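You operate a simulated robot arm through the tools that you are given. There is no shell and no other tool.

You run a simulated two-armed robot. Do the job below in one go: nothing can be reset, and whatever is moved stays where it is left.

TASK
Pick up the grey cup that says "G327" from the top of the cloth table with one hand, pass it to the other hand and put it on the white top of trolley g. Set down upright: grey cup.

The check looks at the end state, three seconds after you hand in, the way a careful person would. Anything else that was tipped, shoved, dropped, spilled or broken makes it a failure. Flat cloth is picked up by pressing the open fingertips on it (5 to 10 N) and closing them slowly along it; thin cloth reads only 2 to 8 mm in the jaws.

THE ROBOT
Two 7-joint arms with two-finger parallel grippers on one trunk, on a base that moves. Base frame: it is fixed to the floor where the robot stands at the start and does not move with it; the origin is under the middle of the robot, x ahead of it, y to its left, z up. Units: m, degrees, N and s.
The left shoulder is at the start at [0.062, 0.197, 1.054], the right one opposite. With the tool pointing down near the work surface each hand reaches from about 0.32 to 0.72 m from the robot's upright axis, wherever it stands, measured 20 degrees to its own side. Places, roughly: grey cup [-2.5, 0, 0.75]; white top of trolley G [2.2, -0.3, 0.6]. Payload 1.57 kg a hand.
The TCP of each hand is the grasp point between the finger pads, 0.03 m short of the fingertips. In the tool frame z runs along the fingers and y along their closing line. The gripper opens to 0.11 m. The fingers are 0.024 m wide and 0.012 m thick; the gripper's body (0.048 by 0.112 m) begins 0.078 m behind the TCP.
Orientation is that of the tool frame in the base frame, as a unit quaternion [x, y, z, w]. With the fingers straight down and closing along the base's y, the tool's x points along the base's -x, its y along +y and its z along -z.

THE INTERFACE
- The arms move only by the tool send_rows. It takes "left_moves", "right_moves" or both (then of equal length, played together; a hand with none holds still); each is a list of rows, each an object (a shift or turn left out is 0, a gripper value left out holds the last) with "linear": the shift along the tool's x, y, z in units of 500 mm (1.0 is 500 mm), a list of three; "dr": the turn, a rotation vector about the tool's x, y, z in units of 90 degrees (1.0 is 90 degrees), a list of three; "grip": the finger opening in m, from 0 to 0.11. In form: [{"linear": [x, y, z], "dr": [rx, ry, rz], "grip": grip}, ...]. A call has 1 to 20 rows; each row is the pose to reach, as a shift and turn from the pose commanded when the call began, along the tool's axes at that moment. A call with a number of a shift or a turn outside -1 to 1 is refused whole. Each row takes 0.2 s and may step no farther than 0.05 m and 8.6 degrees from the row before; otherwise, or with a gripper value out of range, the whole call is refused. Where a pose cannot be reached the arm comes as near as it can. A force on the tool above 40 N (or 10 N above the force at the start of the call, whichever is more), or a blocked arm, ends the call early, and 0.2 s more pass. Each finger travels about 0.072 m/s and halts on what it meets, pressing with about 24 N; the grip force reading is that of the motor and also rises with nothing between the fingers. The clock runs only during rows and for 0.2 s after the last one: add rows that repeat a pose to give the fingers time. The reply holds the time, the measured pose of the TCP, the force on the tool along the base axes, the opening and the grip force, in the units named above and with some noise, with the torque about the TCP (base axes, N m) and any sound that the robot's microphone picked up.
- Cameras (640 x 400 px; columns grow to the right, rows downward): "scene" is now at [0.1111, 0.0002, 1.6397]; the picture's right is [-0.00, -1.00, -0.00], its down [-0.75, 0.00, -0.66] and it looks along [0.66, -0.00, -0.75] (base axes); focal length 275 px, centre (320, 200). "left" rides on the left gripper at [0.07, -0.016, -0.141] in its tool frame; the picture's right is [0.23, 0.97, 0.00], its down [-0.85, 0.20, -0.48] and it looks along [-0.47, 0.11, 0.88] (tool axes); focal length 222 px, centre (320, 200). "right" rides on the right gripper at [0.07, 0.016, -0.141] in its tool frame; the picture's right is [-0.23, 0.97, 0.00], its down [-0.85, -0.20, -0.48] and it looks along [-0.47, -0.11, 0.88] (tool axes); focal length 222 px, centre (320, 200). There is no depth. A picture from a camera that has moved, and an enlarged one, comes with that camera's place and axes in the base frame and with its lens.
- get_image(camera): a new picture of that camera. The clock stands still meanwhile.
- raise_lower(by): slides the trunk up (or, below 0, down) by that many m; the arms and the scene camera ride with it, the base frame stays. It gives what a move gives, with no picture.
- base_move(legs): drives the robot by 1 to 6 legs, each [ahead, left, turn to the left] in m, m and degrees, along the robot's own axes; the way and the turn of a leg run together, so that a leg with both is an arc; at most 1.5 m and 180 degrees a leg. The arms and the cameras ride along, it lands a little off, and it stops where it bumps. It gives what a move gives.
- turn_head(pan, tilt): turns the head with the scene camera to pan (to the left, within 86 degrees either way) and tilt (down, from -29 to 69), counted from straight ahead of the robot. It gives what a move gives.
- enlarge(camera, box): a new picture of the part [left, top, right, bottom] of that camera's present view, enlarged. The clock stands still meanwhile.
- finish_job(): hands the job in; it is judged then, once.

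Nothing tells you exact positions but the pictures and the camera data. Unless the task says otherwise, let go and move clear before handing in.

The tools are called after "Emit:" as a command line: name --argument value ..., lists and objects as JSON in quotes. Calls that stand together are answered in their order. send_rows: Moves the arms, as the interface text tells. Its arguments: {"type":"object","properties":{"left_moves":{"type":"array","items":{"type":"object","properties":{"linear":{"type":"array","items":{"type":"number"}},"dr":{"type":"array","items":{"type":"number"}},"grip":{"type":"number"}}}},"right_moves":{"type":"array","items":{"type":"object","properties":{"linear":{"type":"array","items":{"type":"number"}},"dr":{"type":"array","items":{"type":"number"}},"grip":{"type":"number"}}}}},"required":[]} The other tools are called the same way: raise_lower (by) moves the trunk up or down; base_move (legs) drives the base; turn_head (pan, tilt) turns the head that bears the scene camera; get_image (camera) takes a picture; enlarge (camera, box) takes an enlarged picture of a part of a camera's view; finish_job () hands the job in.

At the start:

```text
time_s: 0.0
left_ee_pos: [0.4985, 0.1618, 1.0473]
left_tcp_rot: [0.0, 1.0, 0.0, -0.001]
left_wrist_force: [-0.4, 0.1, -0.3]
left_torque: [-0.03, -0.02, -0.01]
left_gripper_width: 0.1102
left_grip_force: 0.1
right_ee_pos: [0.4102, -0.1832, 1.0652]
right_tcp_rot: [0.0, 1.0, 0.001, -0.001]
right_wrist_force: [0.4, -0.1, -0.3]
right_torque: [-0.01, 0.03, -0.01]
right_gripper_width: 0.1102
right_grip_force: 0.1
trunk travel left (down, up): [-0.65, 0.34]
robot x, y, heading: [0.0021, -0.0013, 0.3]
head pan, tilt (commanded): [-0.1, 48.4]
```

scene: 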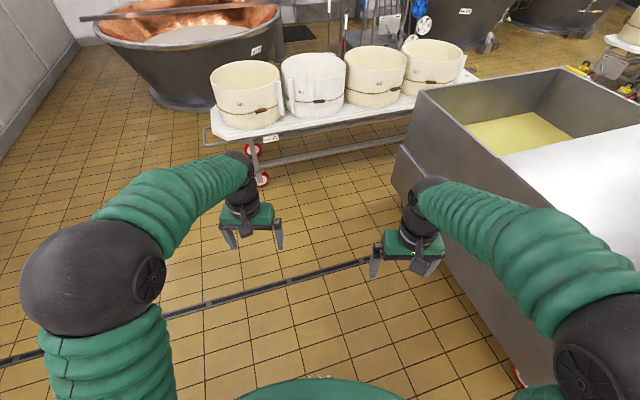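
right: 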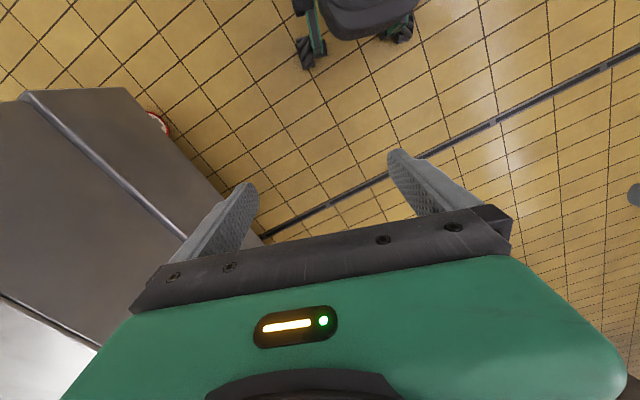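
left: 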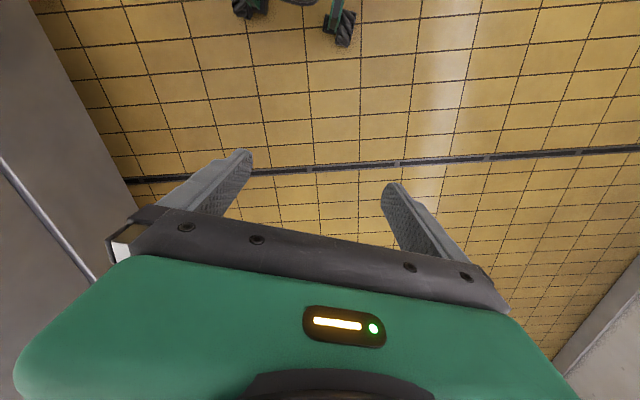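

I see a cheese dairy: a trolley with cheese moulds ahead, a vat on the right; the cup is said to be behind the robot. I look around with the head first before driving.

Emit:
turn_head --pan 0 --tilt 20

Emit:
get_image --camera "scene"

Emit:
turn_head --pan 80 --tilt 25

Emit:
get_image --camera "scene"

Emit:
turn_head --pan -80 --tilt 25

Emit:
get_image --camera "scene"

```text
time_s: 0.9
left_ee_pos: [0.4977, 0.1607, 1.0468]
left_tcp_rot: [0.0, 1.0, 0.0, 0.001]
left_wrist_force: [0.4, -0.3, -0.4]
left_torque: [-0.01, -0.01, -0.01]
left_gripper_width: 0.1101
left_grip_force: 0.0
right_ee_pos: [0.4099, -0.1839, 1.065]
right_tcp_rot: [0.0, 1.0, -0.001, -0.001]
right_wrist_force: [-0.4, -0.1, 1.0]
right_torque: [0.01, 0.03, 0.0]
right_gripper_width: 0.11
right_grip_force: 0.1
trunk travel left (down, up): [-0.65, 0.34]
robot x, y, heading: [-0.0006, 0.0015, 0.1]
head pan, tilt (commanded): [0.0, 20.0]
```

```text
taken
camera scene: at [0.1256, 0.0004, 1.6829], right [0.0, -1.0, 0.0], down [-0.34, 0.0, -0.94], along [0.94, 0.0, -0.34], focal length 275 px, centre (320, 200)
```

scene: 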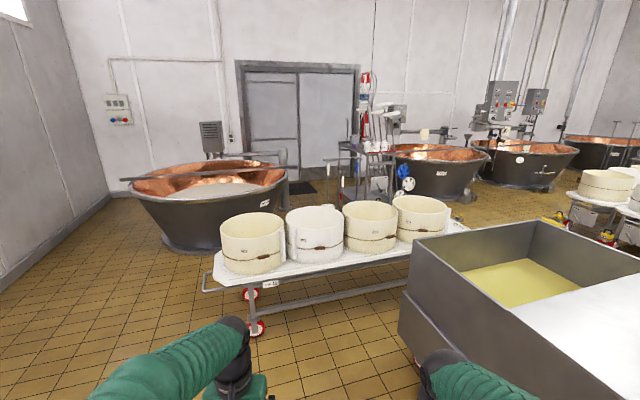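

```text
time_s: 2.5
left_ee_pos: [0.4964, 0.1621, 1.0469]
left_tcp_rot: [0.0, 1.0, 0.0, 0.0]
left_wrist_force: [-0.1, 1.1, 1.1]
left_torque: [-0.01, 0.0, -0.03]
left_gripper_width: 0.1096
left_grip_force: 0.1
right_ee_pos: [0.4095, -0.1834, 1.0652]
right_tcp_rot: [0.0, 1.0, 0.0, 0.0]
right_wrist_force: [-0.8, -0.4, -0.3]
right_torque: [0.04, 0.0, -0.02]
right_gripper_width: 0.11
right_grip_force: 0.0
trunk travel left (down, up): [-0.65, 0.34]
robot x, y, heading: [0.0032, 0.0011, -0.2]
head pan, tilt (commanded): [80.0, 25.0]
```

```text
taken
camera scene: at [0.0487, 0.0912, 1.675], right [0.98, -0.17, 0.0], down [-0.08, -0.42, -0.91], along [0.16, 0.89, -0.42], focal length 275 px, centre (320, 200)
```

scene: 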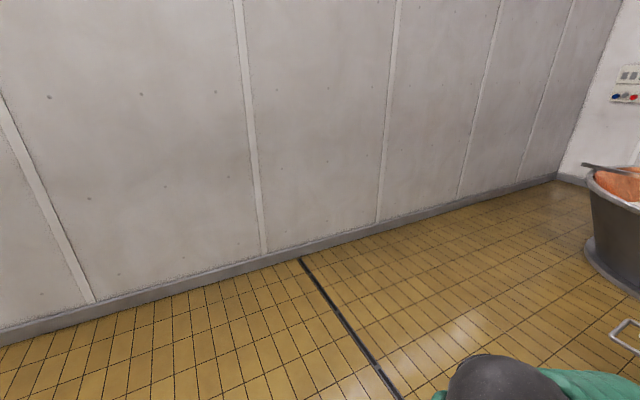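

```text
time_s: 4.9
left_ee_pos: [0.4961, 0.1618, 1.048]
left_tcp_rot: [0.0, 1.0, 0.0, 0.0]
left_wrist_force: [0.2, -0.7, -0.7]
left_torque: [0.0, 0.02, -0.01]
left_gripper_width: 0.1099
left_grip_force: 0.0
right_ee_pos: [0.4085, -0.1837, 1.0652]
right_tcp_rot: [0.0, 1.0, 0.001, 0.0]
right_wrist_force: [-0.2, 0.0, 0.3]
right_torque: [0.02, 0.02, -0.04]
right_gripper_width: 0.1098
right_grip_force: 0.1
trunk travel left (down, up): [-0.65, 0.34]
robot x, y, heading: [-0.0018, 0.0006, 0.1]
head pan, tilt (commanded): [-80.0, 25.0]
```

```text
taken
camera scene: at [0.0487, -0.0904, 1.675], right [-0.98, -0.17, 0.0], down [-0.08, 0.42, -0.91], along [0.16, -0.89, -0.42], focal length 275 px, centre (320, 200)
```

scene: 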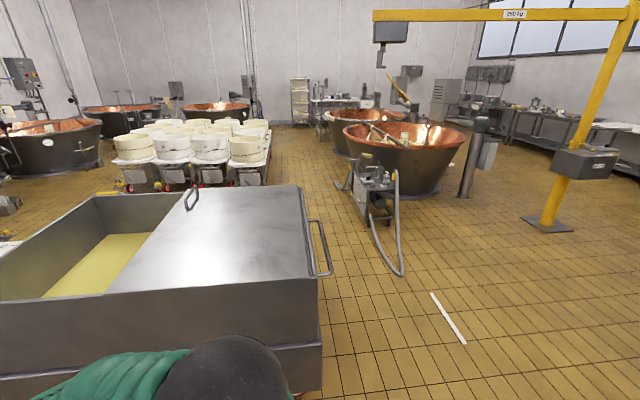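

The trolley ahead with four moulds is probably trolley G. I read its labels by enlarging, and check its free white top.

Emit:
turn_head --pan 0 --tilt 30

Emit:
enlarge --camera "scene" --box '[200, 130, 360, 230]'

Emit:
enlarge --camera "scene" --box '[340, 110, 500, 210]'

Emit:
enlarge --camera "scene" --box '[240, 200, 340, 262]'

```text
time_s: 6.5
left_ee_pos: [0.4974, 0.1617, 1.0479]
left_tcp_rot: [0.0, 1.0, 0.0, 0.001]
left_wrist_force: [0.5, 0.2, 0.5]
left_torque: [0.02, 0.04, -0.01]
left_gripper_width: 0.1101
left_grip_force: 0.0
right_ee_pos: [0.4093, -0.1838, 1.0652]
right_tcp_rot: [0.0, 1.0, 0.0, 0.0]
right_wrist_force: [-0.3, 0.5, 0.1]
right_torque: [0.0, -0.02, 0.0]
right_gripper_width: 0.1101
right_grip_force: 0.0
trunk travel left (down, up): [-0.65, 0.34]
robot x, y, heading: [0.0019, -0.0002, 0.1]
head pan, tilt (commanded): [0.0, 30.0]
```

```text
4.00 times, centred on (280, 180) of scene
camera zoom: at [0.1231, 0.0003, 1.6669], right [0.0, -1.0, 0.0], down [-0.5, 0.0, -0.86], along [0.86, 0.0, -0.5], focal length 1102 px, centre (480, 280)
```

zoom: 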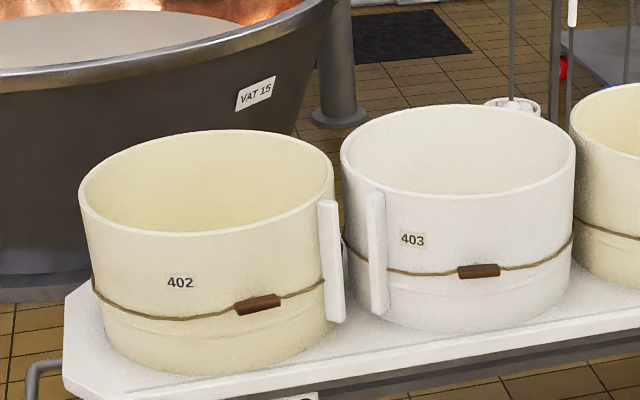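

```text
4.00 times, centred on (420, 160) of scene
camera zoom: at [0.1231, 0.0003, 1.6669], right [0.0, -1.0, 0.0], down [-0.5, 0.0, -0.86], along [0.86, 0.0, -0.5], focal length 1102 px, centre (-80, 360)
```

zoom: 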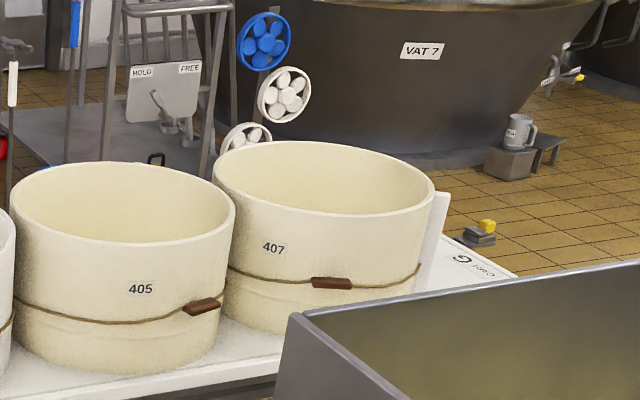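

```text
6.40 times, centred on (290, 231) of scene
camera zoom: at [0.1231, 0.0003, 1.6669], right [0.0, -1.0, 0.0], down [-0.5, 0.0, -0.86], along [0.86, 0.0, -0.5], focal length 1762 px, centre (512, 2)
```

zoom: 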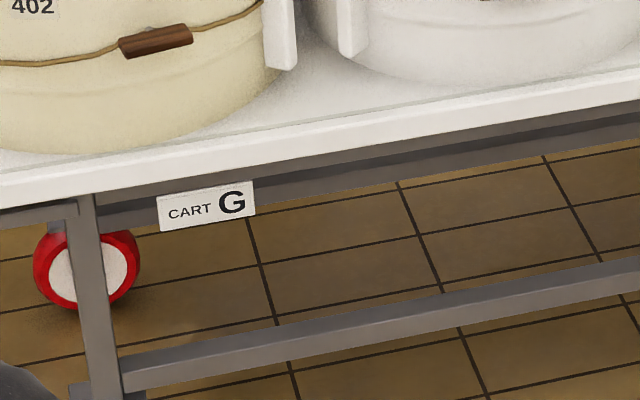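

Trolley G is confirmed ahead, with some free white top along its front edge and right end. Now I turn the robot left in place to see behind it, where the cloth table is.

Emit:
base_move --legs '[[0, 0, 90]]'

Emit:
turn_head --pan 70 --tilt 25

Emit:
get_image --camera "scene"

```text
time_s: 10.7
left_ee_pos: [-0.1562, 0.4996, 1.0469]
left_tcp_rot: [-0.704, 0.71, 0.0, 0.001]
left_wrist_force: [0.1, 0.6, 0.1]
left_torque: [-0.03, -0.01, 0.01]
left_gripper_width: 0.1099
left_grip_force: 0.0
right_ee_pos: [0.1877, 0.4075, 1.066]
right_tcp_rot: [-0.704, 0.71, 0.0, 0.0]
right_wrist_force: [0.4, 0.4, -0.5]
right_torque: [-0.02, -0.02, 0.03]
right_gripper_width: 0.1101
right_grip_force: 0.1
trunk travel left (down, up): [-0.65, 0.34]
robot x, y, heading: [0.0009, -0.002, 89.4]
head pan, tilt (commanded): [0.0, 30.0]
```

```text
time_s: 12.1
left_ee_pos: [-0.1583, 0.4984, 1.0476]
left_tcp_rot: [-0.704, 0.71, 0.001, 0.001]
left_wrist_force: [-0.7, -0.2, -0.5]
left_torque: [0.01, -0.02, -0.01]
left_gripper_width: 0.1098
left_grip_force: 0.1
right_ee_pos: [0.1883, 0.4064, 1.0659]
right_tcp_rot: [-0.704, 0.71, 0.0, 0.0]
right_wrist_force: [-0.3, 0.4, 0.5]
right_torque: [-0.01, 0.04, -0.02]
right_gripper_width: 0.11
right_grip_force: 0.1
trunk travel left (down, up): [-0.65, 0.34]
robot x, y, heading: [0.0024, -0.0035, 89.3]
head pan, tilt (commanded): [70.0, 25.0]
```

```text
taken
camera scene: at [-0.0866, 0.0662, 1.675], right [0.35, 0.94, 0.0], down [0.4, -0.15, -0.91], along [-0.85, 0.32, -0.42], focal length 275 px, centre (320, 200)
```

scene: 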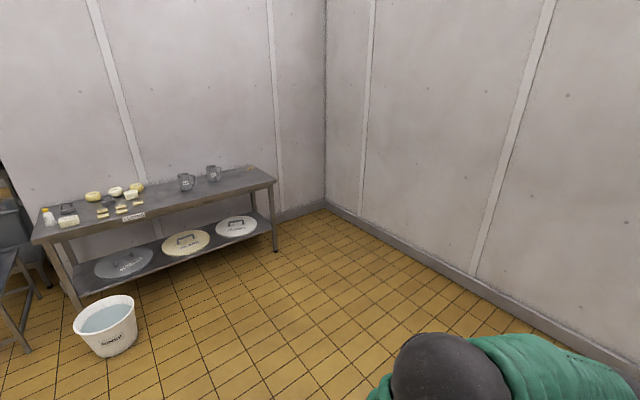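

A steel table by the back wall carries two grey cups, cheeses and other things, and a bucket with liquid stands in front. I enlarge to read the labels.

Emit:
enlarge --camera "scene" --box '[160, 150, 240, 200]'

Emit:
enlarge --camera "scene" --box '[30, 150, 190, 250]'

Emit:
base_move --legs '[[0, 0, 88]]'

Emit:
turn_head --pan 0 --tilt 25

Emit:
get_image --camera "scene"

```text
8.00 times, centred on (200, 175) of scene
camera zoom: at [-0.0866, 0.0662, 1.675], right [0.35, 0.94, 0.0], down [0.4, -0.15, -0.91], along [-0.85, 0.32, -0.42], focal length 2203 px, centre (1280, 400)
```

zoom: 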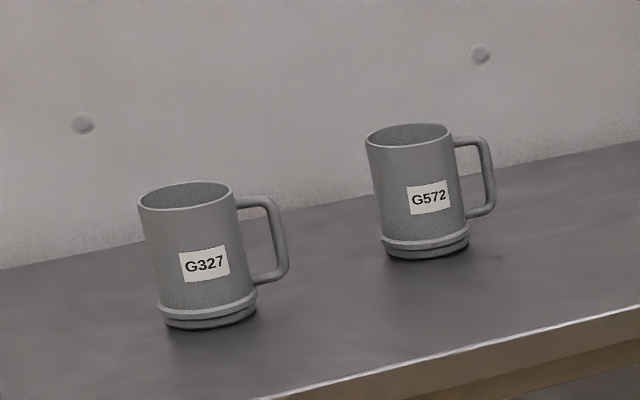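

```text
4.00 times, centred on (110, 200) of scene
camera zoom: at [-0.0866, 0.0662, 1.675], right [0.35, 0.94, 0.0], down [0.4, -0.15, -0.91], along [-0.85, 0.32, -0.42], focal length 1102 px, centre (1160, 200)
```

zoom: 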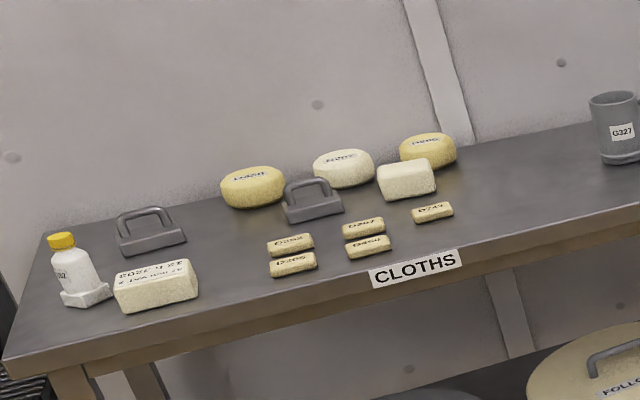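

```text
time_s: 16.1
left_ee_pos: [-0.5084, -0.1186, 1.0473]
left_tcp_rot: [0.999, -0.043, -0.001, 0.0]
left_wrist_force: [-0.7, 0.0, -0.7]
left_torque: [-0.01, -0.02, -0.01]
left_gripper_width: 0.1101
left_grip_force: 0.0
right_ee_pos: [-0.3921, 0.2193, 1.0656]
right_tcp_rot: [0.999, -0.043, 0.001, 0.0]
right_wrist_force: [0.4, 1.1, -0.2]
right_torque: [0.02, -0.02, 0.02]
right_gripper_width: 0.1101
right_grip_force: 0.1
trunk travel left (down, up): [-0.65, 0.34]
robot x, y, heading: [-0.0011, 0.0009, 175.0]
head pan, tilt (commanded): [70.0, 25.0]
```

```text
time_s: 17.5
left_ee_pos: [-0.5087, -0.1192, 1.0478]
left_tcp_rot: [0.999, -0.043, -0.001, 0.0]
left_wrist_force: [0.2, 0.4, -0.6]
left_torque: [0.01, -0.01, 0.0]
left_gripper_width: 0.1102
left_grip_force: 0.0
right_ee_pos: [-0.3907, 0.2181, 1.0657]
right_tcp_rot: [0.999, -0.042, -0.001, 0.0]
right_wrist_force: [-0.1, 0.0, -0.2]
right_torque: [0.01, -0.04, 0.01]
right_gripper_width: 0.1102
right_grip_force: 0.0
trunk travel left (down, up): [-0.65, 0.34]
robot x, y, heading: [-0.0007, 0.002, 175.2]
head pan, tilt (commanded): [0.0, 25.0]
```

```text
taken
camera scene: at [-0.1257, 0.0113, 1.6749], right [0.09, 1.0, 0.0], down [0.42, -0.04, -0.91], along [-0.9, 0.08, -0.42], focal length 275 px, centre (320, 200)
```

scene: 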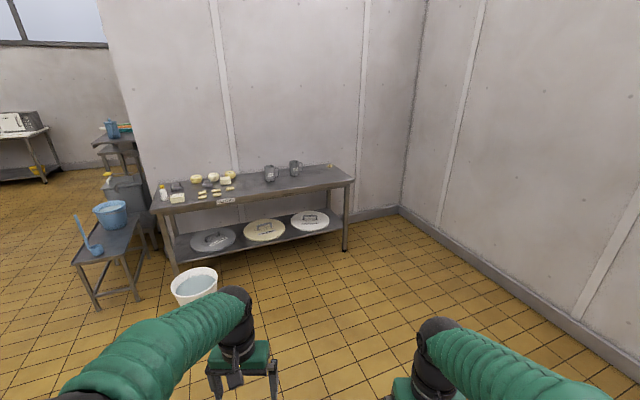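

G327 is the left one of the two cups on the table, its handle pointing to the robot's right; the table stands a little oblique, and the bucket is to the left of my way. I drive about 1.2 m closer, square up to the table and look again.

Emit:
base_move --legs '[[1.2, 0, 0], [0, 0, 20]]'

Emit:
turn_head --pan 0 --tilt 35

Emit:
get_image --camera "scene"

```text
time_s: 24.6
left_ee_pos: [-1.6009, -0.1767, 1.0481]
left_tcp_rot: [0.992, 0.13, -0.001, 0.0]
left_wrist_force: [0.4, 0.3, 0.0]
left_torque: [-0.02, -0.02, -0.02]
left_gripper_width: 0.1099
left_grip_force: 0.1
right_ee_pos: [-1.6052, 0.1793, 1.0659]
right_tcp_rot: [0.991, 0.131, -0.001, -0.001]
right_wrist_force: [-0.3, 0.0, 1.1]
right_torque: [0.02, -0.02, 0.03]
right_gripper_width: 0.1101
right_grip_force: 0.0
trunk travel left (down, up): [-0.65, 0.34]
robot x, y, heading: [-1.1618, 0.1068, -165.0]
head pan, tilt (commanded): [0.0, 25.0]
```

```text
time_s: 25.3
left_ee_pos: [-1.5992, -0.1777, 1.0492]
left_tcp_rot: [0.991, 0.13, -0.002, 0.0]
left_wrist_force: [0.5, -0.1, -0.2]
left_torque: [-0.02, 0.03, 0.0]
left_gripper_width: 0.1098
left_grip_force: 0.0
right_ee_pos: [-1.6041, 0.179, 1.066]
right_tcp_rot: [0.992, 0.13, -0.001, 0.0]
right_wrist_force: [-0.2, 0.6, 0.5]
right_torque: [0.0, -0.02, 0.0]
right_gripper_width: 0.11
right_grip_force: 0.1
trunk travel left (down, up): [-0.65, 0.34]
robot x, y, heading: [-1.1656, 0.1065, -164.9]
head pan, tilt (commanded): [0.0, 35.0]
```

```text
taken
camera scene: at [-1.2814, 0.0759, 1.6592], right [-0.26, 0.97, 0.0], down [0.56, 0.15, -0.82], along [-0.79, -0.21, -0.57], focal length 275 px, centre (320, 200)
```

scene: 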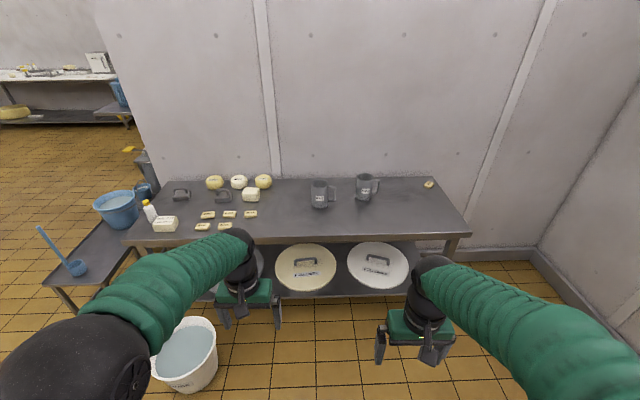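

I am now nearly square to the table. I enlarge the cups to measure their place and size.

Emit:
enlarge --camera "scene" --box '[288, 170, 384, 230]'

Emit:
enlarge --camera "scene" --box '[240, 160, 480, 310]'

```text
6.67 times, centred on (336, 200) of scene
camera zoom: at [-1.2814, 0.0759, 1.6592], right [-0.26, 0.97, 0.0], down [0.56, 0.15, -0.82], along [-0.79, -0.21, -0.57], focal length 1836 px, centre (213, 200)
```

zoom: 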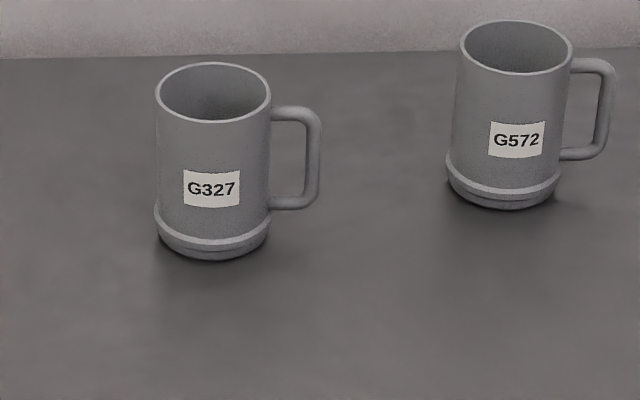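

```text
2.67 times, centred on (360, 235) of scene
camera zoom: at [-1.2814, 0.0759, 1.6592], right [-0.26, 0.97, 0.0], down [0.56, 0.15, -0.82], along [-0.79, -0.21, -0.57], focal length 734 px, centre (213, 107)
```

zoom: 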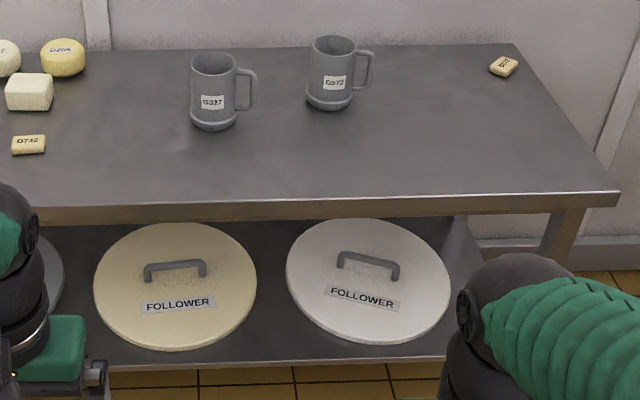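

The cup is about 0.09 m wide and 0.13 m tall with its handle to my right, roughly 0.26 m in from the table's front edge. I look down to see how far the robot's base sticks out ahead before driving up.

Emit:
turn_head --pan 0 --tilt 69

Emit:
get_image --camera "scene"

Emit:
get_image --camera "right"

Emit:
get_image --camera "left"

```text
time_s: 26.3
left_ee_pos: [-1.5994, -0.1777, 1.0484]
left_tcp_rot: [0.991, 0.131, -0.002, 0.001]
left_wrist_force: [0.0, 1.0, 0.2]
left_torque: [-0.03, -0.03, 0.03]
left_gripper_width: 0.11
left_grip_force: 0.1
right_ee_pos: [-1.6047, 0.1811, 1.0664]
right_tcp_rot: [0.991, 0.131, -0.002, 0.0]
right_wrist_force: [-0.8, 0.9, 0.4]
right_torque: [0.0, 0.0, -0.01]
right_gripper_width: 0.1099
right_grip_force: 0.1
trunk travel left (down, up): [-0.65, 0.34]
robot x, y, heading: [-1.1664, 0.1087, -165.1]
head pan, tilt (commanded): [0.0, 68.8]
```

```text
taken
camera scene: at [-1.2503, 0.0842, 1.6156], right [-0.26, 0.97, 0.0], down [0.9, 0.24, -0.36], along [-0.35, -0.09, -0.93], focal length 275 px, centre (320, 200)
```

scene: 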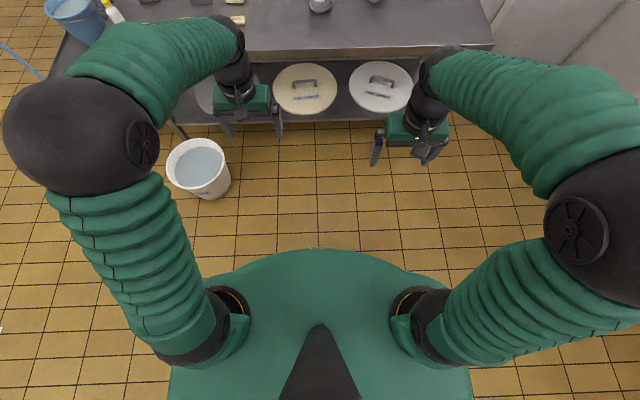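

```text
taken
camera right: at [-1.5312, 0.1816, 1.2079], right [0.03, -1.0, 0.0], down [-0.88, -0.03, 0.48], along [-0.48, -0.02, -0.88], focal length 222 px, centre (320, 200)
```

right: 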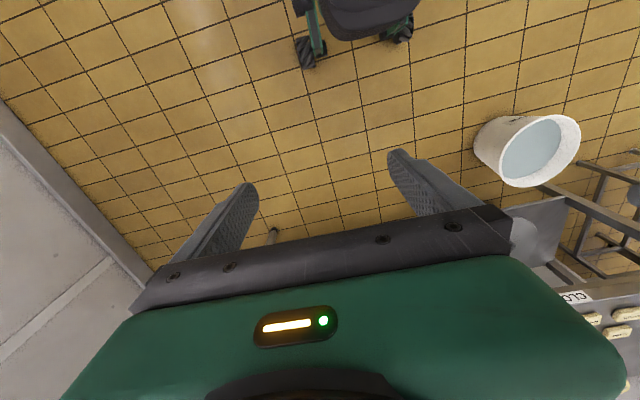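

```text
taken
camera left: at [-1.5363, -0.1438, 1.1891], right [0.47, -0.88, 0.0], down [-0.77, -0.41, 0.48], along [-0.42, -0.23, -0.88], focal length 222 px, centre (320, 200)
```

left: 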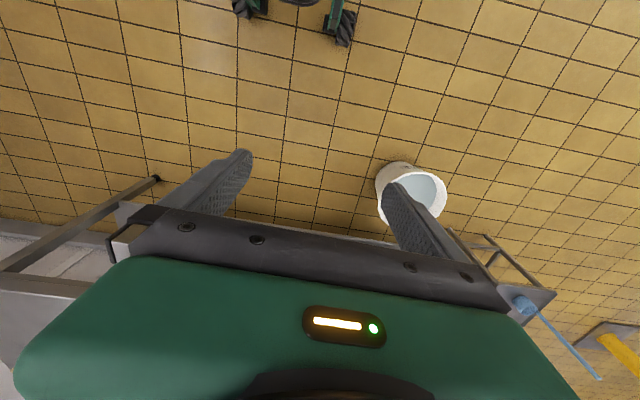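

The base reaches about 0.3 m ahead of the axis and the table edge is about 1.04 m ahead; the bucket stays well to my left. I drive 0.66 m ahead so that the cup is about 0.63 m away.

Emit:
base_move --legs '[[0.64, 0, 0]]'

Emit:
turn_head --pan 0 --tilt 55

Emit:
get_image --camera "scene"

```text
time_s: 29.9
left_ee_pos: [-2.2238, -0.3509, 1.0491]
left_tcp_rot: [0.991, 0.134, -0.002, 0.0]
left_wrist_force: [0.2, -0.9, -0.2]
left_torque: [0.0, 0.03, 0.01]
left_gripper_width: 0.1101
left_grip_force: 0.1
right_ee_pos: [-2.2286, 0.0057, 1.0668]
right_tcp_rot: [0.991, 0.135, -0.002, 0.001]
right_wrist_force: [-0.4, -0.5, 1.3]
right_torque: [0.0, 0.0, -0.02]
right_gripper_width: 0.1099
right_grip_force: 0.1
trunk travel left (down, up): [-0.65, 0.34]
robot x, y, heading: [-1.7921, -0.0631, -164.5]
head pan, tilt (commanded): [0.0, 68.8]
```

```text
time_s: 30.6
left_ee_pos: [-2.2219, -0.3509, 1.0494]
left_tcp_rot: [0.991, 0.134, -0.002, 0.0]
left_wrist_force: [0.1, -0.4, -0.4]
left_torque: [0.01, 0.01, 0.02]
left_gripper_width: 0.1102
left_grip_force: 0.0
right_ee_pos: [-2.2292, 0.0056, 1.0668]
right_tcp_rot: [0.991, 0.134, -0.001, 0.0]
right_wrist_force: [-0.5, -0.4, -0.8]
right_torque: [0.06, -0.03, -0.04]
right_gripper_width: 0.11
right_grip_force: 0.1
trunk travel left (down, up): [-0.65, 0.34]
robot x, y, heading: [-1.7914, -0.0621, -164.5]
head pan, tilt (commanded): [0.0, 55.0]
```

```text
taken
camera scene: at [-1.8917, -0.0909, 1.6308], right [-0.27, 0.96, 0.0], down [0.79, 0.22, -0.57], along [-0.55, -0.15, -0.82], focal length 275 px, centre (320, 200)
```

scene: 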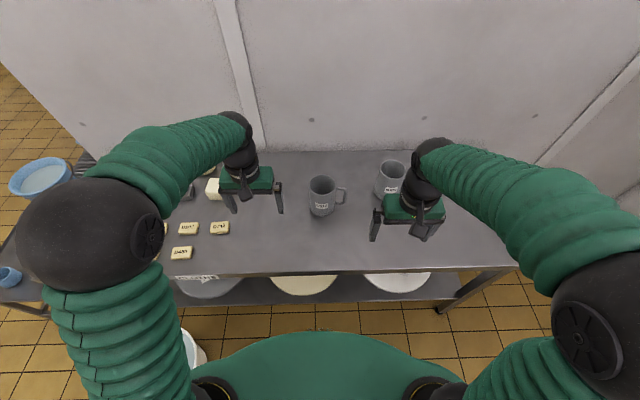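

The cup stands straight ahead between the hands. I enlarge to measure its rim, handle and base precisely.

Emit:
enlarge --camera "scene" --box '[288, 160, 384, 220]'

Emit:
enlarge --camera "scene" --box '[240, 150, 432, 270]'

```text
6.67 times, centred on (336, 190) of scene
camera zoom: at [-1.8917, -0.0909, 1.6308], right [-0.27, 0.96, 0.0], down [0.79, 0.22, -0.57], along [-0.55, -0.15, -0.82], focal length 1836 px, centre (213, 267)
```

zoom: 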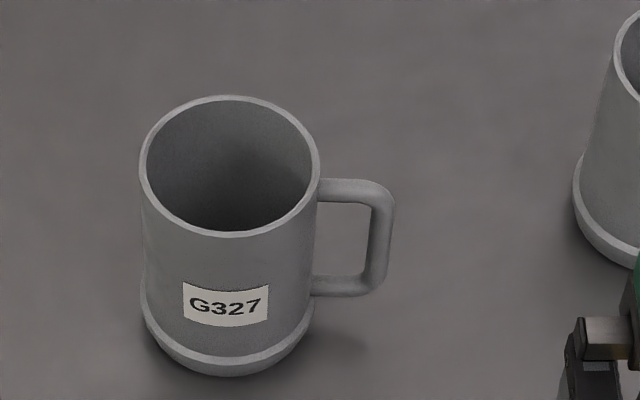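

```text
3.33 times, centred on (336, 210) of scene
camera zoom: at [-1.8917, -0.0909, 1.6308], right [-0.27, 0.96, 0.0], down [0.79, 0.22, -0.57], along [-0.55, -0.15, -0.82], focal length 918 px, centre (267, 167)
```

zoom: 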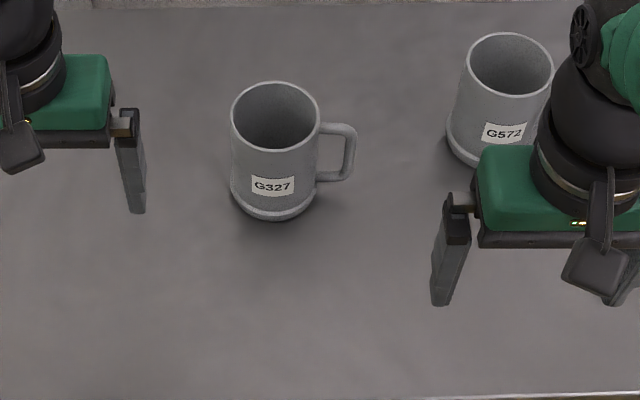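

By triangulation the table top is at about z = 0.79, the cup rim at about 0.92 and the cup about 0.66 m ahead, slightly right of centre. It is a bit far for both arms, so I move 0.08 m closer.

Emit:
base_move --legs '[[0.075, 0, 0]]'

Emit:
enlarge --camera "scene" --box '[272, 170, 400, 250]'

Emit:
get_image --camera "scene"

Emit:
get_image --camera "left"

Emit:
get_image --camera "right"

```text
time_s: 31.7
left_ee_pos: [-2.2928, -0.3688, 1.0507]
left_tcp_rot: [0.991, 0.134, -0.005, 0.001]
left_wrist_force: [1.1, 0.8, 0.8]
left_torque: [-0.01, 0.01, -0.01]
left_gripper_width: 0.11
left_grip_force: 0.1
right_ee_pos: [-2.3003, -0.0131, 1.0687]
right_tcp_rot: [0.991, 0.135, -0.003, -0.001]
right_wrist_force: [0.1, 0.2, 0.0]
right_torque: [-0.03, -0.01, 0.02]
right_gripper_width: 0.1098
right_grip_force: 0.1
trunk travel left (down, up): [-0.65, 0.34]
robot x, y, heading: [-1.8632, -0.0831, -164.7]
head pan, tilt (commanded): [0.0, 55.0]
```

```text
5.00 times, centred on (336, 210) of scene
camera zoom: at [-1.9583, -0.1091, 1.6315], right [-0.27, 0.96, 0.0], down [0.79, 0.22, -0.58], along [-0.55, -0.15, -0.82], focal length 1377 px, centre (240, 150)
```

zoom: 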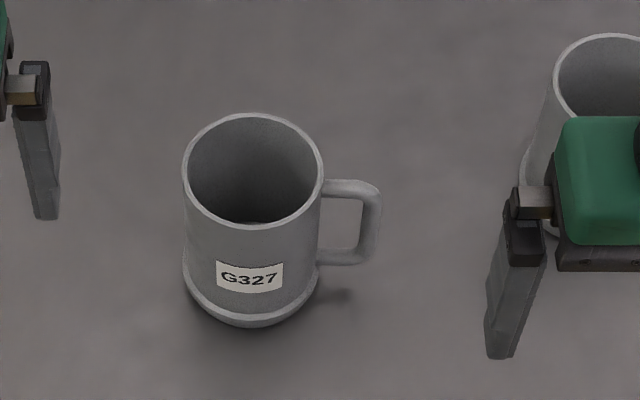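

```text
taken
camera scene: at [-1.9583, -0.1091, 1.6315], right [-0.27, 0.96, 0.0], down [0.79, 0.22, -0.58], along [-0.55, -0.15, -0.82], focal length 275 px, centre (320, 200)
```

scene: 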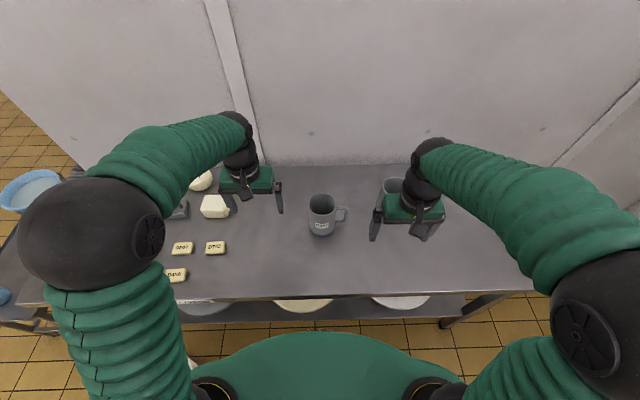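

```text
taken
camera left: at [-2.2292, -0.3357, 1.1912], right [0.48, -0.88, 0.0], down [-0.77, -0.42, 0.49], along [-0.43, -0.23, -0.87], focal length 222 px, centre (320, 200)
```

left: 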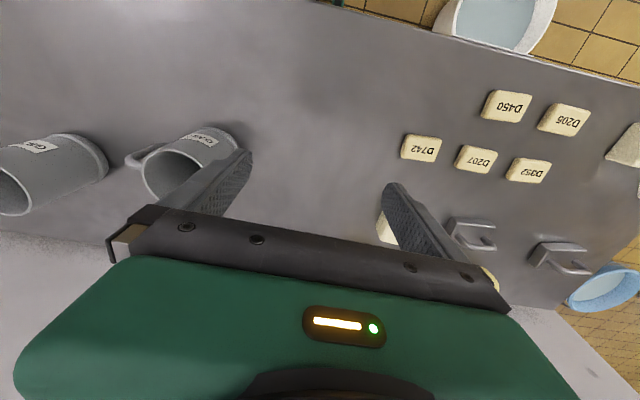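

```text
taken
camera right: at [-2.2263, -0.0103, 1.2093], right [0.04, -1.0, 0.0], down [-0.87, -0.03, 0.48], along [-0.48, -0.02, -0.88], focal length 222 px, centre (320, 200)
```

right: 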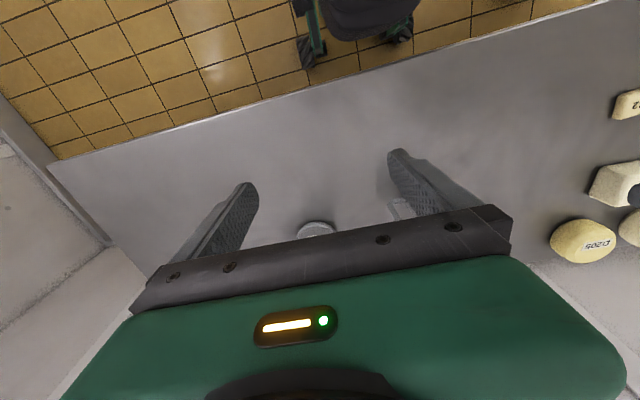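

The cup is now about 0.58 m ahead, its handle bar about 0.08 m to the right of my midline with its top near z = 0.90. Plan: the right hand takes the handle from above (fingers closing fore-and-aft), later the left hand takes the left rim. I first bring the right hand above the handle, turned 90 degrees.

Emit:
send_rows --right_moves '[{"linear": [-0.0256, 0.0142, 0], "dr": [0, 0, -0.0714], "grip": 0.11}, {"linear": [-0.0512, 0.0283, 0], "dr": [0, 0, -0.1429]}, {"linear": [-0.0768, 0.0425, 0], "dr": [0, 0, -0.2143]}, {"linear": [-0.1025, 0.0567, 0], "dr": [0, 0, -0.2857]}, {"linear": [-0.1281, 0.0709, 0], "dr": [0, 0, -0.3571]}, {"linear": [-0.1537, 0.085, 0], "dr": [0, 0, -0.4286]}, {"linear": [-0.1793, 0.0992, 0], "dr": [0, 0, -0.5]}, {"linear": [-0.2049, 0.1134, 0], "dr": [0, 0, -0.5714]}, {"linear": [-0.2305, 0.1275, 0], "dr": [0, 0, -0.6429]}, {"linear": [-0.2561, 0.1417, 0], "dr": [0, 0, -0.7143]}, {"linear": [-0.2818, 0.1559, 0], "dr": [0, 0, -0.7857]}, {"linear": [-0.3074, 0.1701, 0], "dr": [0, 0, -0.8571]}, {"linear": [-0.333, 0.1842, 0], "dr": [0, 0, -0.9286]}, {"linear": [-0.3586, 0.1984, 0], "dr": [0, 0, -1.0]}, {"linear": [-0.3586, 0.1984, 0], "dr": [0, 0, -1.0]}]'

Emit:
get_image --camera "scene"

Emit:
get_image --camera "right"

```text
time_s: 34.9
left_ee_pos: [-2.2963, -0.3721, 1.0497]
left_tcp_rot: [0.991, 0.133, -0.002, -0.001]
left_wrist_force: [-0.6, 0.3, 0.0]
left_torque: [0.0, 0.02, -0.01]
left_gripper_width: 0.1102
left_grip_force: 0.1
right_ee_pos: [-2.4495, -0.157, 1.0673]
right_tcp_rot: [0.605, 0.796, -0.001, -0.001]
right_wrist_force: [0.5, 0.6, -0.2]
right_torque: [0.0, 0.0, -0.02]
right_gripper_width: 0.1098
right_grip_force: 0.2
trunk travel left (down, up): [-0.65, 0.34]
robot x, y, heading: [-1.8606, -0.0831, -164.7]
head pan, tilt (commanded): [0.0, 55.0]
```

```text
taken
camera scene: at [-1.9655, -0.1118, 1.6309], right [-0.27, 0.96, 0.0], down [0.79, 0.22, -0.57], along [-0.55, -0.15, -0.82], focal length 275 px, centre (320, 200)
```

scene: 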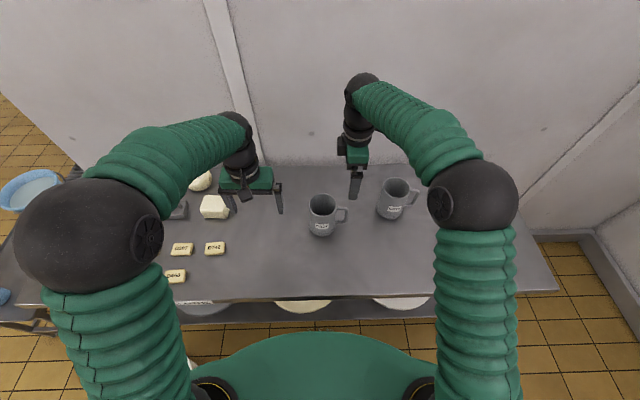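

```text
taken
camera right: at [-2.4509, -0.0857, 1.209], right [1.0, 0.04, 0.0], down [0.04, -0.88, 0.48], along [0.02, -0.48, -0.88], focal length 222 px, centre (320, 200)
```

right: 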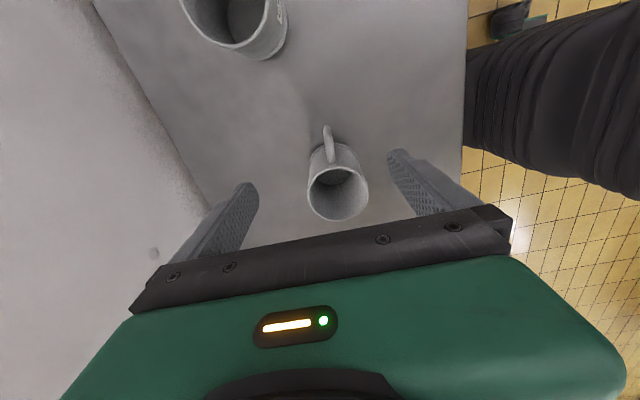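

The right hand is above the handle. I enlarge both views to correct its aim.

Emit:
enlarge --camera "right" --box '[272, 110, 400, 230]'

Emit:
enlarge --camera "scene" --box '[272, 140, 400, 250]'

```text
3.33 times, centred on (336, 170) of right
camera zoom: at [-2.4509, -0.0857, 1.209], right [1.0, 0.04, 0.0], down [0.04, -0.88, 0.48], along [0.02, -0.48, -0.88], focal length 740 px, centre (267, 300)
```

zoom: 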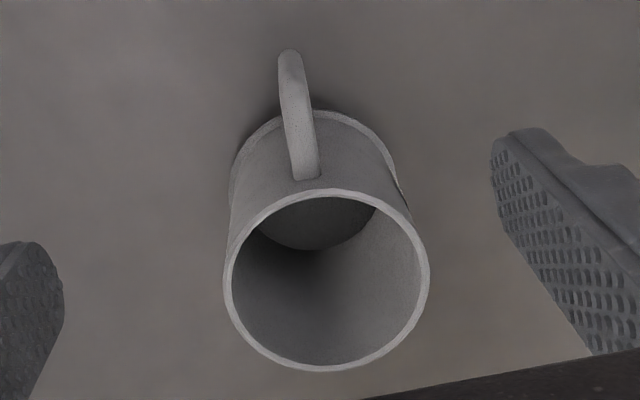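

```text
3.64 times, centred on (336, 195) of scene
camera zoom: at [-1.9655, -0.1118, 1.6309], right [-0.27, 0.96, 0.0], down [0.79, 0.22, -0.57], along [-0.55, -0.15, -0.82], focal length 1001 px, centre (262, 218)
```

zoom: 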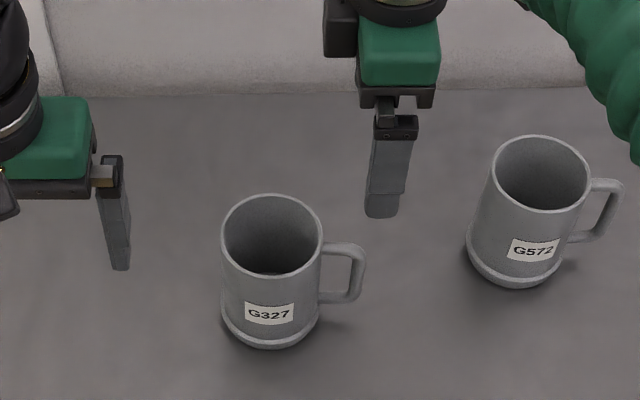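

The hand must shift about 9 mm toward the robot to centre on the handle bar. I do that while lowering to just above the handle, then check.

Emit:
send_rows --right_moves '[{"linear": [0.003, 0.019, 0.03], "grip": 0.11}, {"linear": [0.003, 0.019, 0.07]}, {"linear": [0.003, 0.019, 0.11]}, {"linear": [0.003, 0.019, 0.15]}, {"linear": [0.003, 0.019, 0.19]}, {"linear": [0.003, 0.019, 0.22]}, {"linear": [0.003, 0.019, 0.22]}]'

Emit:
enlarge --camera "right" --box '[160, 60, 480, 260]'

Emit:
enlarge --camera "scene" --box '[272, 150, 400, 250]'

```text
time_s: 36.5
left_ee_pos: [-2.2956, -0.3715, 1.0485]
left_tcp_rot: [0.991, 0.134, -0.003, 0.001]
left_wrist_force: [-1.1, 0.3, -0.3]
left_torque: [-0.01, -0.02, 0.03]
left_gripper_width: 0.11
left_grip_force: 0.0
right_ee_pos: [-2.4412, -0.1542, 0.9572]
right_tcp_rot: [0.606, 0.795, -0.001, -0.001]
right_wrist_force: [0.4, 0.4, 0.6]
right_torque: [0.0, -0.01, -0.04]
right_gripper_width: 0.11
right_grip_force: 0.0
trunk travel left (down, up): [-0.65, 0.34]
robot x, y, heading: [-1.8637, -0.079, -164.7]
head pan, tilt (commanded): [0.0, 55.0]
```

```text
2.00 times, centred on (320, 160) of right
camera zoom: at [-2.4424, -0.0827, 1.0988], right [1.0, 0.04, 0.0], down [0.04, -0.88, 0.48], along [0.02, -0.48, -0.88], focal length 444 px, centre (320, 280)
```

zoom: 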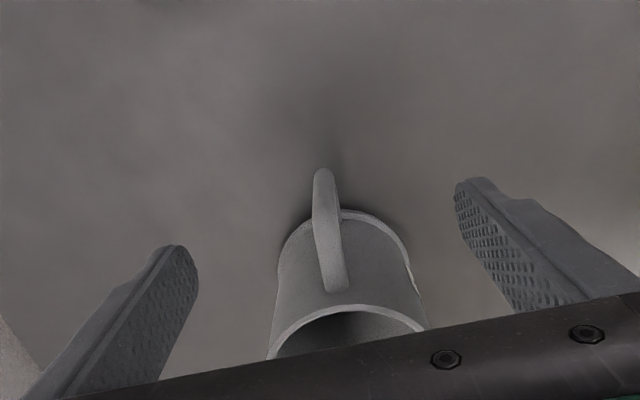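

```text
4.00 times, centred on (336, 200) of scene
camera zoom: at [-1.9656, -0.1118, 1.6309], right [-0.27, 0.96, 0.0], down [0.79, 0.22, -0.57], along [-0.55, -0.15, -0.82], focal length 1102 px, centre (256, 200)
```

zoom: 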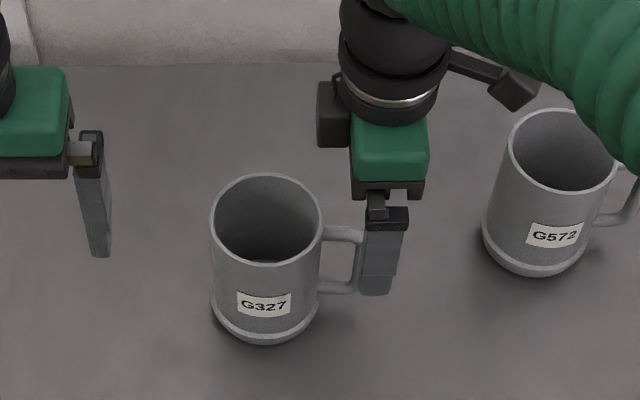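

The hand is centred on the handle. I lower it so the pads cover the upper part of the handle bar, then close slowly.

Emit:
send_rows --right_moves '[{"linear": [-0.005, 0.001, 0.04], "grip": 0.11}, {"linear": [-0.005, 0.001, 0.08]}, {"linear": [-0.005, 0.001, 0.12]}, {"linear": [-0.005, 0.001, 0.16]}, {"linear": [-0.005, 0.001, 0.17]}, {"linear": [-0.005, 0.001, 0.17]}]'

Emit:
enlarge --camera "right" --box '[160, 60, 480, 260]'

Emit:
enlarge --camera "scene" --box '[272, 150, 400, 250]'

```text
time_s: 37.9
left_ee_pos: [-2.2957, -0.3708, 1.049]
left_tcp_rot: [0.991, 0.134, -0.003, 0.001]
left_wrist_force: [-0.2, 0.1, 0.0]
left_torque: [0.0, -0.01, 0.0]
left_gripper_width: 0.11
left_grip_force: 0.1
right_ee_pos: [-2.4393, -0.1557, 0.8724]
right_tcp_rot: [0.606, 0.796, 0.0, -0.001]
right_wrist_force: [0.9, -0.3, 0.6]
right_torque: [-0.01, -0.02, 0.04]
right_gripper_width: 0.1101
right_grip_force: 0.0
trunk travel left (down, up): [-0.65, 0.34]
robot x, y, heading: [-1.861, -0.0858, -164.6]
head pan, tilt (commanded): [0.0, 55.0]
```

```text
2.00 times, centred on (320, 160) of right
camera zoom: at [-2.4412, -0.0845, 1.0142], right [1.0, 0.04, 0.0], down [0.04, -0.88, 0.48], along [0.02, -0.48, -0.88], focal length 444 px, centre (320, 280)
```

zoom: 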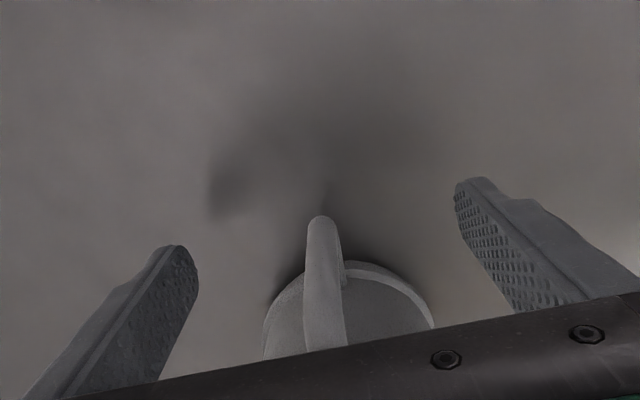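

```text
4.00 times, centred on (336, 200) of scene
camera zoom: at [-1.9659, -0.1119, 1.6309], right [-0.27, 0.96, 0.0], down [0.79, 0.22, -0.57], along [-0.55, -0.15, -0.82], focal length 1102 px, centre (256, 200)
```

zoom: 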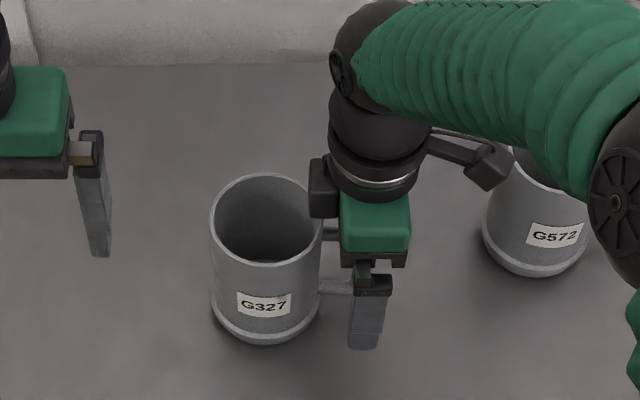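

The bar is centred between the fingers. I close slowly on the handle.

Emit:
send_rows --right_moves '[{"grip": 0.09}, {"grip": 0.07}, {"grip": 0.05}, {"grip": 0.035}, {"grip": 0.025}, {"grip": 0.018}, {"grip": 0.014}, {"grip": 0.01}, {"grip": 0.005}, {"grip": 0.0}, {"grip": 0.0}, {"grip": 0.0}]'

Emit:
enlarge --camera "right" --box '[160, 60, 480, 260]'

Emit:
enlarge --camera "scene" --box '[272, 150, 400, 250]'

```text
time_s: 40.5
left_ee_pos: [-2.2957, -0.3718, 1.0495]
left_tcp_rot: [0.991, 0.134, -0.003, 0.0]
left_wrist_force: [0.6, -0.8, -0.3]
left_torque: [0.01, -0.02, -0.04]
left_gripper_width: 0.1101
left_grip_force: 0.2
right_ee_pos: [-2.4398, -0.1555, 0.8732]
right_tcp_rot: [0.606, 0.795, -0.001, -0.001]
right_wrist_force: [0.2, 0.6, -0.2]
right_torque: [-0.04, -0.02, -0.04]
right_gripper_width: 0.0119
right_grip_force: 24.3
trunk travel left (down, up): [-0.65, 0.34]
robot x, y, heading: [-1.865, -0.0837, -164.6]
head pan, tilt (commanded): [0.0, 55.0]
```

```text
2.00 times, centred on (320, 160) of right
camera zoom: at [-2.4413, -0.0846, 1.0143], right [1.0, 0.04, 0.0], down [0.04, -0.88, 0.48], along [0.02, -0.48, -0.88], focal length 444 px, centre (320, 280)
```

zoom: 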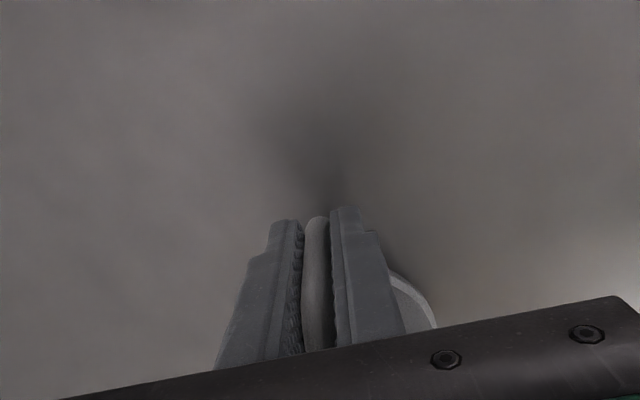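

```text
4.00 times, centred on (336, 200) of scene
camera zoom: at [-1.966, -0.112, 1.6309], right [-0.27, 0.96, 0.0], down [0.79, 0.22, -0.57], along [-0.55, -0.15, -0.82], focal length 1102 px, centre (256, 200)
```

zoom: 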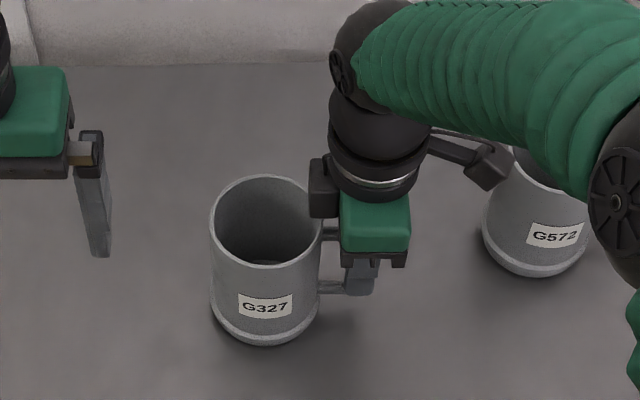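

The handle is held, jaw opening 11.9 mm. I lift it a little, slowly, and look for sag.

Emit:
send_rows --right_moves '[{"linear": [0, 0, -0.01]}, {"linear": [0, 0, -0.02]}, {"linear": [0, 0, -0.03]}, {"linear": [0, 0, -0.04]}, {"linear": [0, 0, -0.05]}, {"linear": [0, 0, -0.06]}, {"linear": [0, 0, -0.06]}]'

Emit:
enlarge --camera "scene" --box '[272, 150, 400, 250]'

Emit:
enlarge --camera "right" --box '[160, 60, 480, 260]'

```text
time_s: 42.1
left_ee_pos: [-2.2957, -0.371, 1.0493]
left_tcp_rot: [0.991, 0.134, -0.002, 0.0]
left_wrist_force: [-0.5, -0.8, -0.1]
left_torque: [-0.01, 0.04, -0.01]
left_gripper_width: 0.1103
left_grip_force: 0.0
right_ee_pos: [-2.4402, -0.1564, 0.9028]
right_tcp_rot: [0.606, 0.796, -0.002, -0.001]
right_wrist_force: [0.3, -0.3, -1.4]
right_torque: [0.07, 0.05, 0.02]
right_gripper_width: 0.0117
right_grip_force: 23.7
trunk travel left (down, up): [-0.65, 0.34]
robot x, y, heading: [-1.8632, -0.0836, -164.4]
head pan, tilt (commanded): [0.0, 55.0]
```

```text
4.00 times, centred on (336, 200) of scene
camera zoom: at [-1.9664, -0.1119, 1.6308], right [-0.27, 0.96, 0.0], down [0.79, 0.22, -0.57], along [-0.55, -0.15, -0.82], focal length 1102 px, centre (256, 200)
```

zoom: 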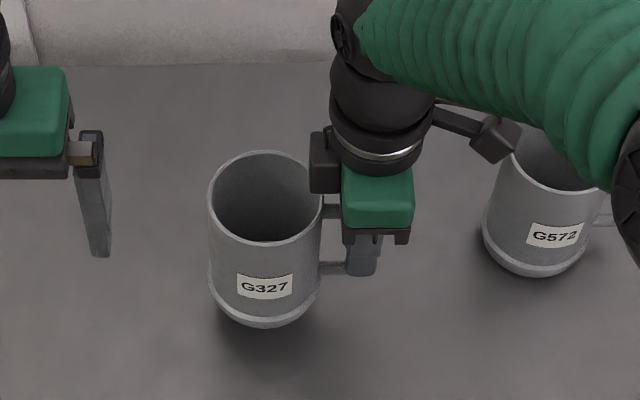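

```text
2.00 times, centred on (320, 160) of right
camera zoom: at [-2.4422, -0.0855, 1.0441], right [1.0, 0.04, 0.0], down [0.04, -0.88, 0.48], along [0.02, -0.48, -0.88], focal length 444 px, centre (320, 280)
```

zoom: 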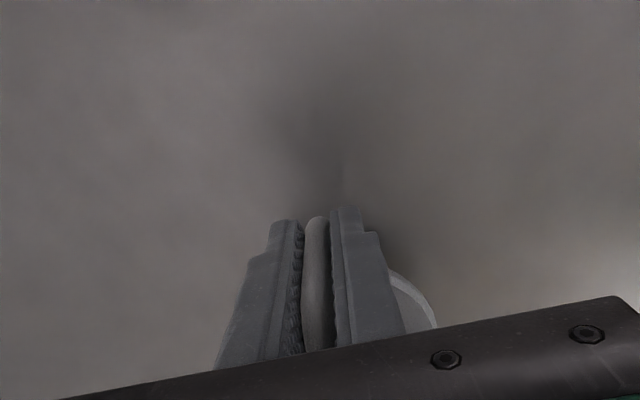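

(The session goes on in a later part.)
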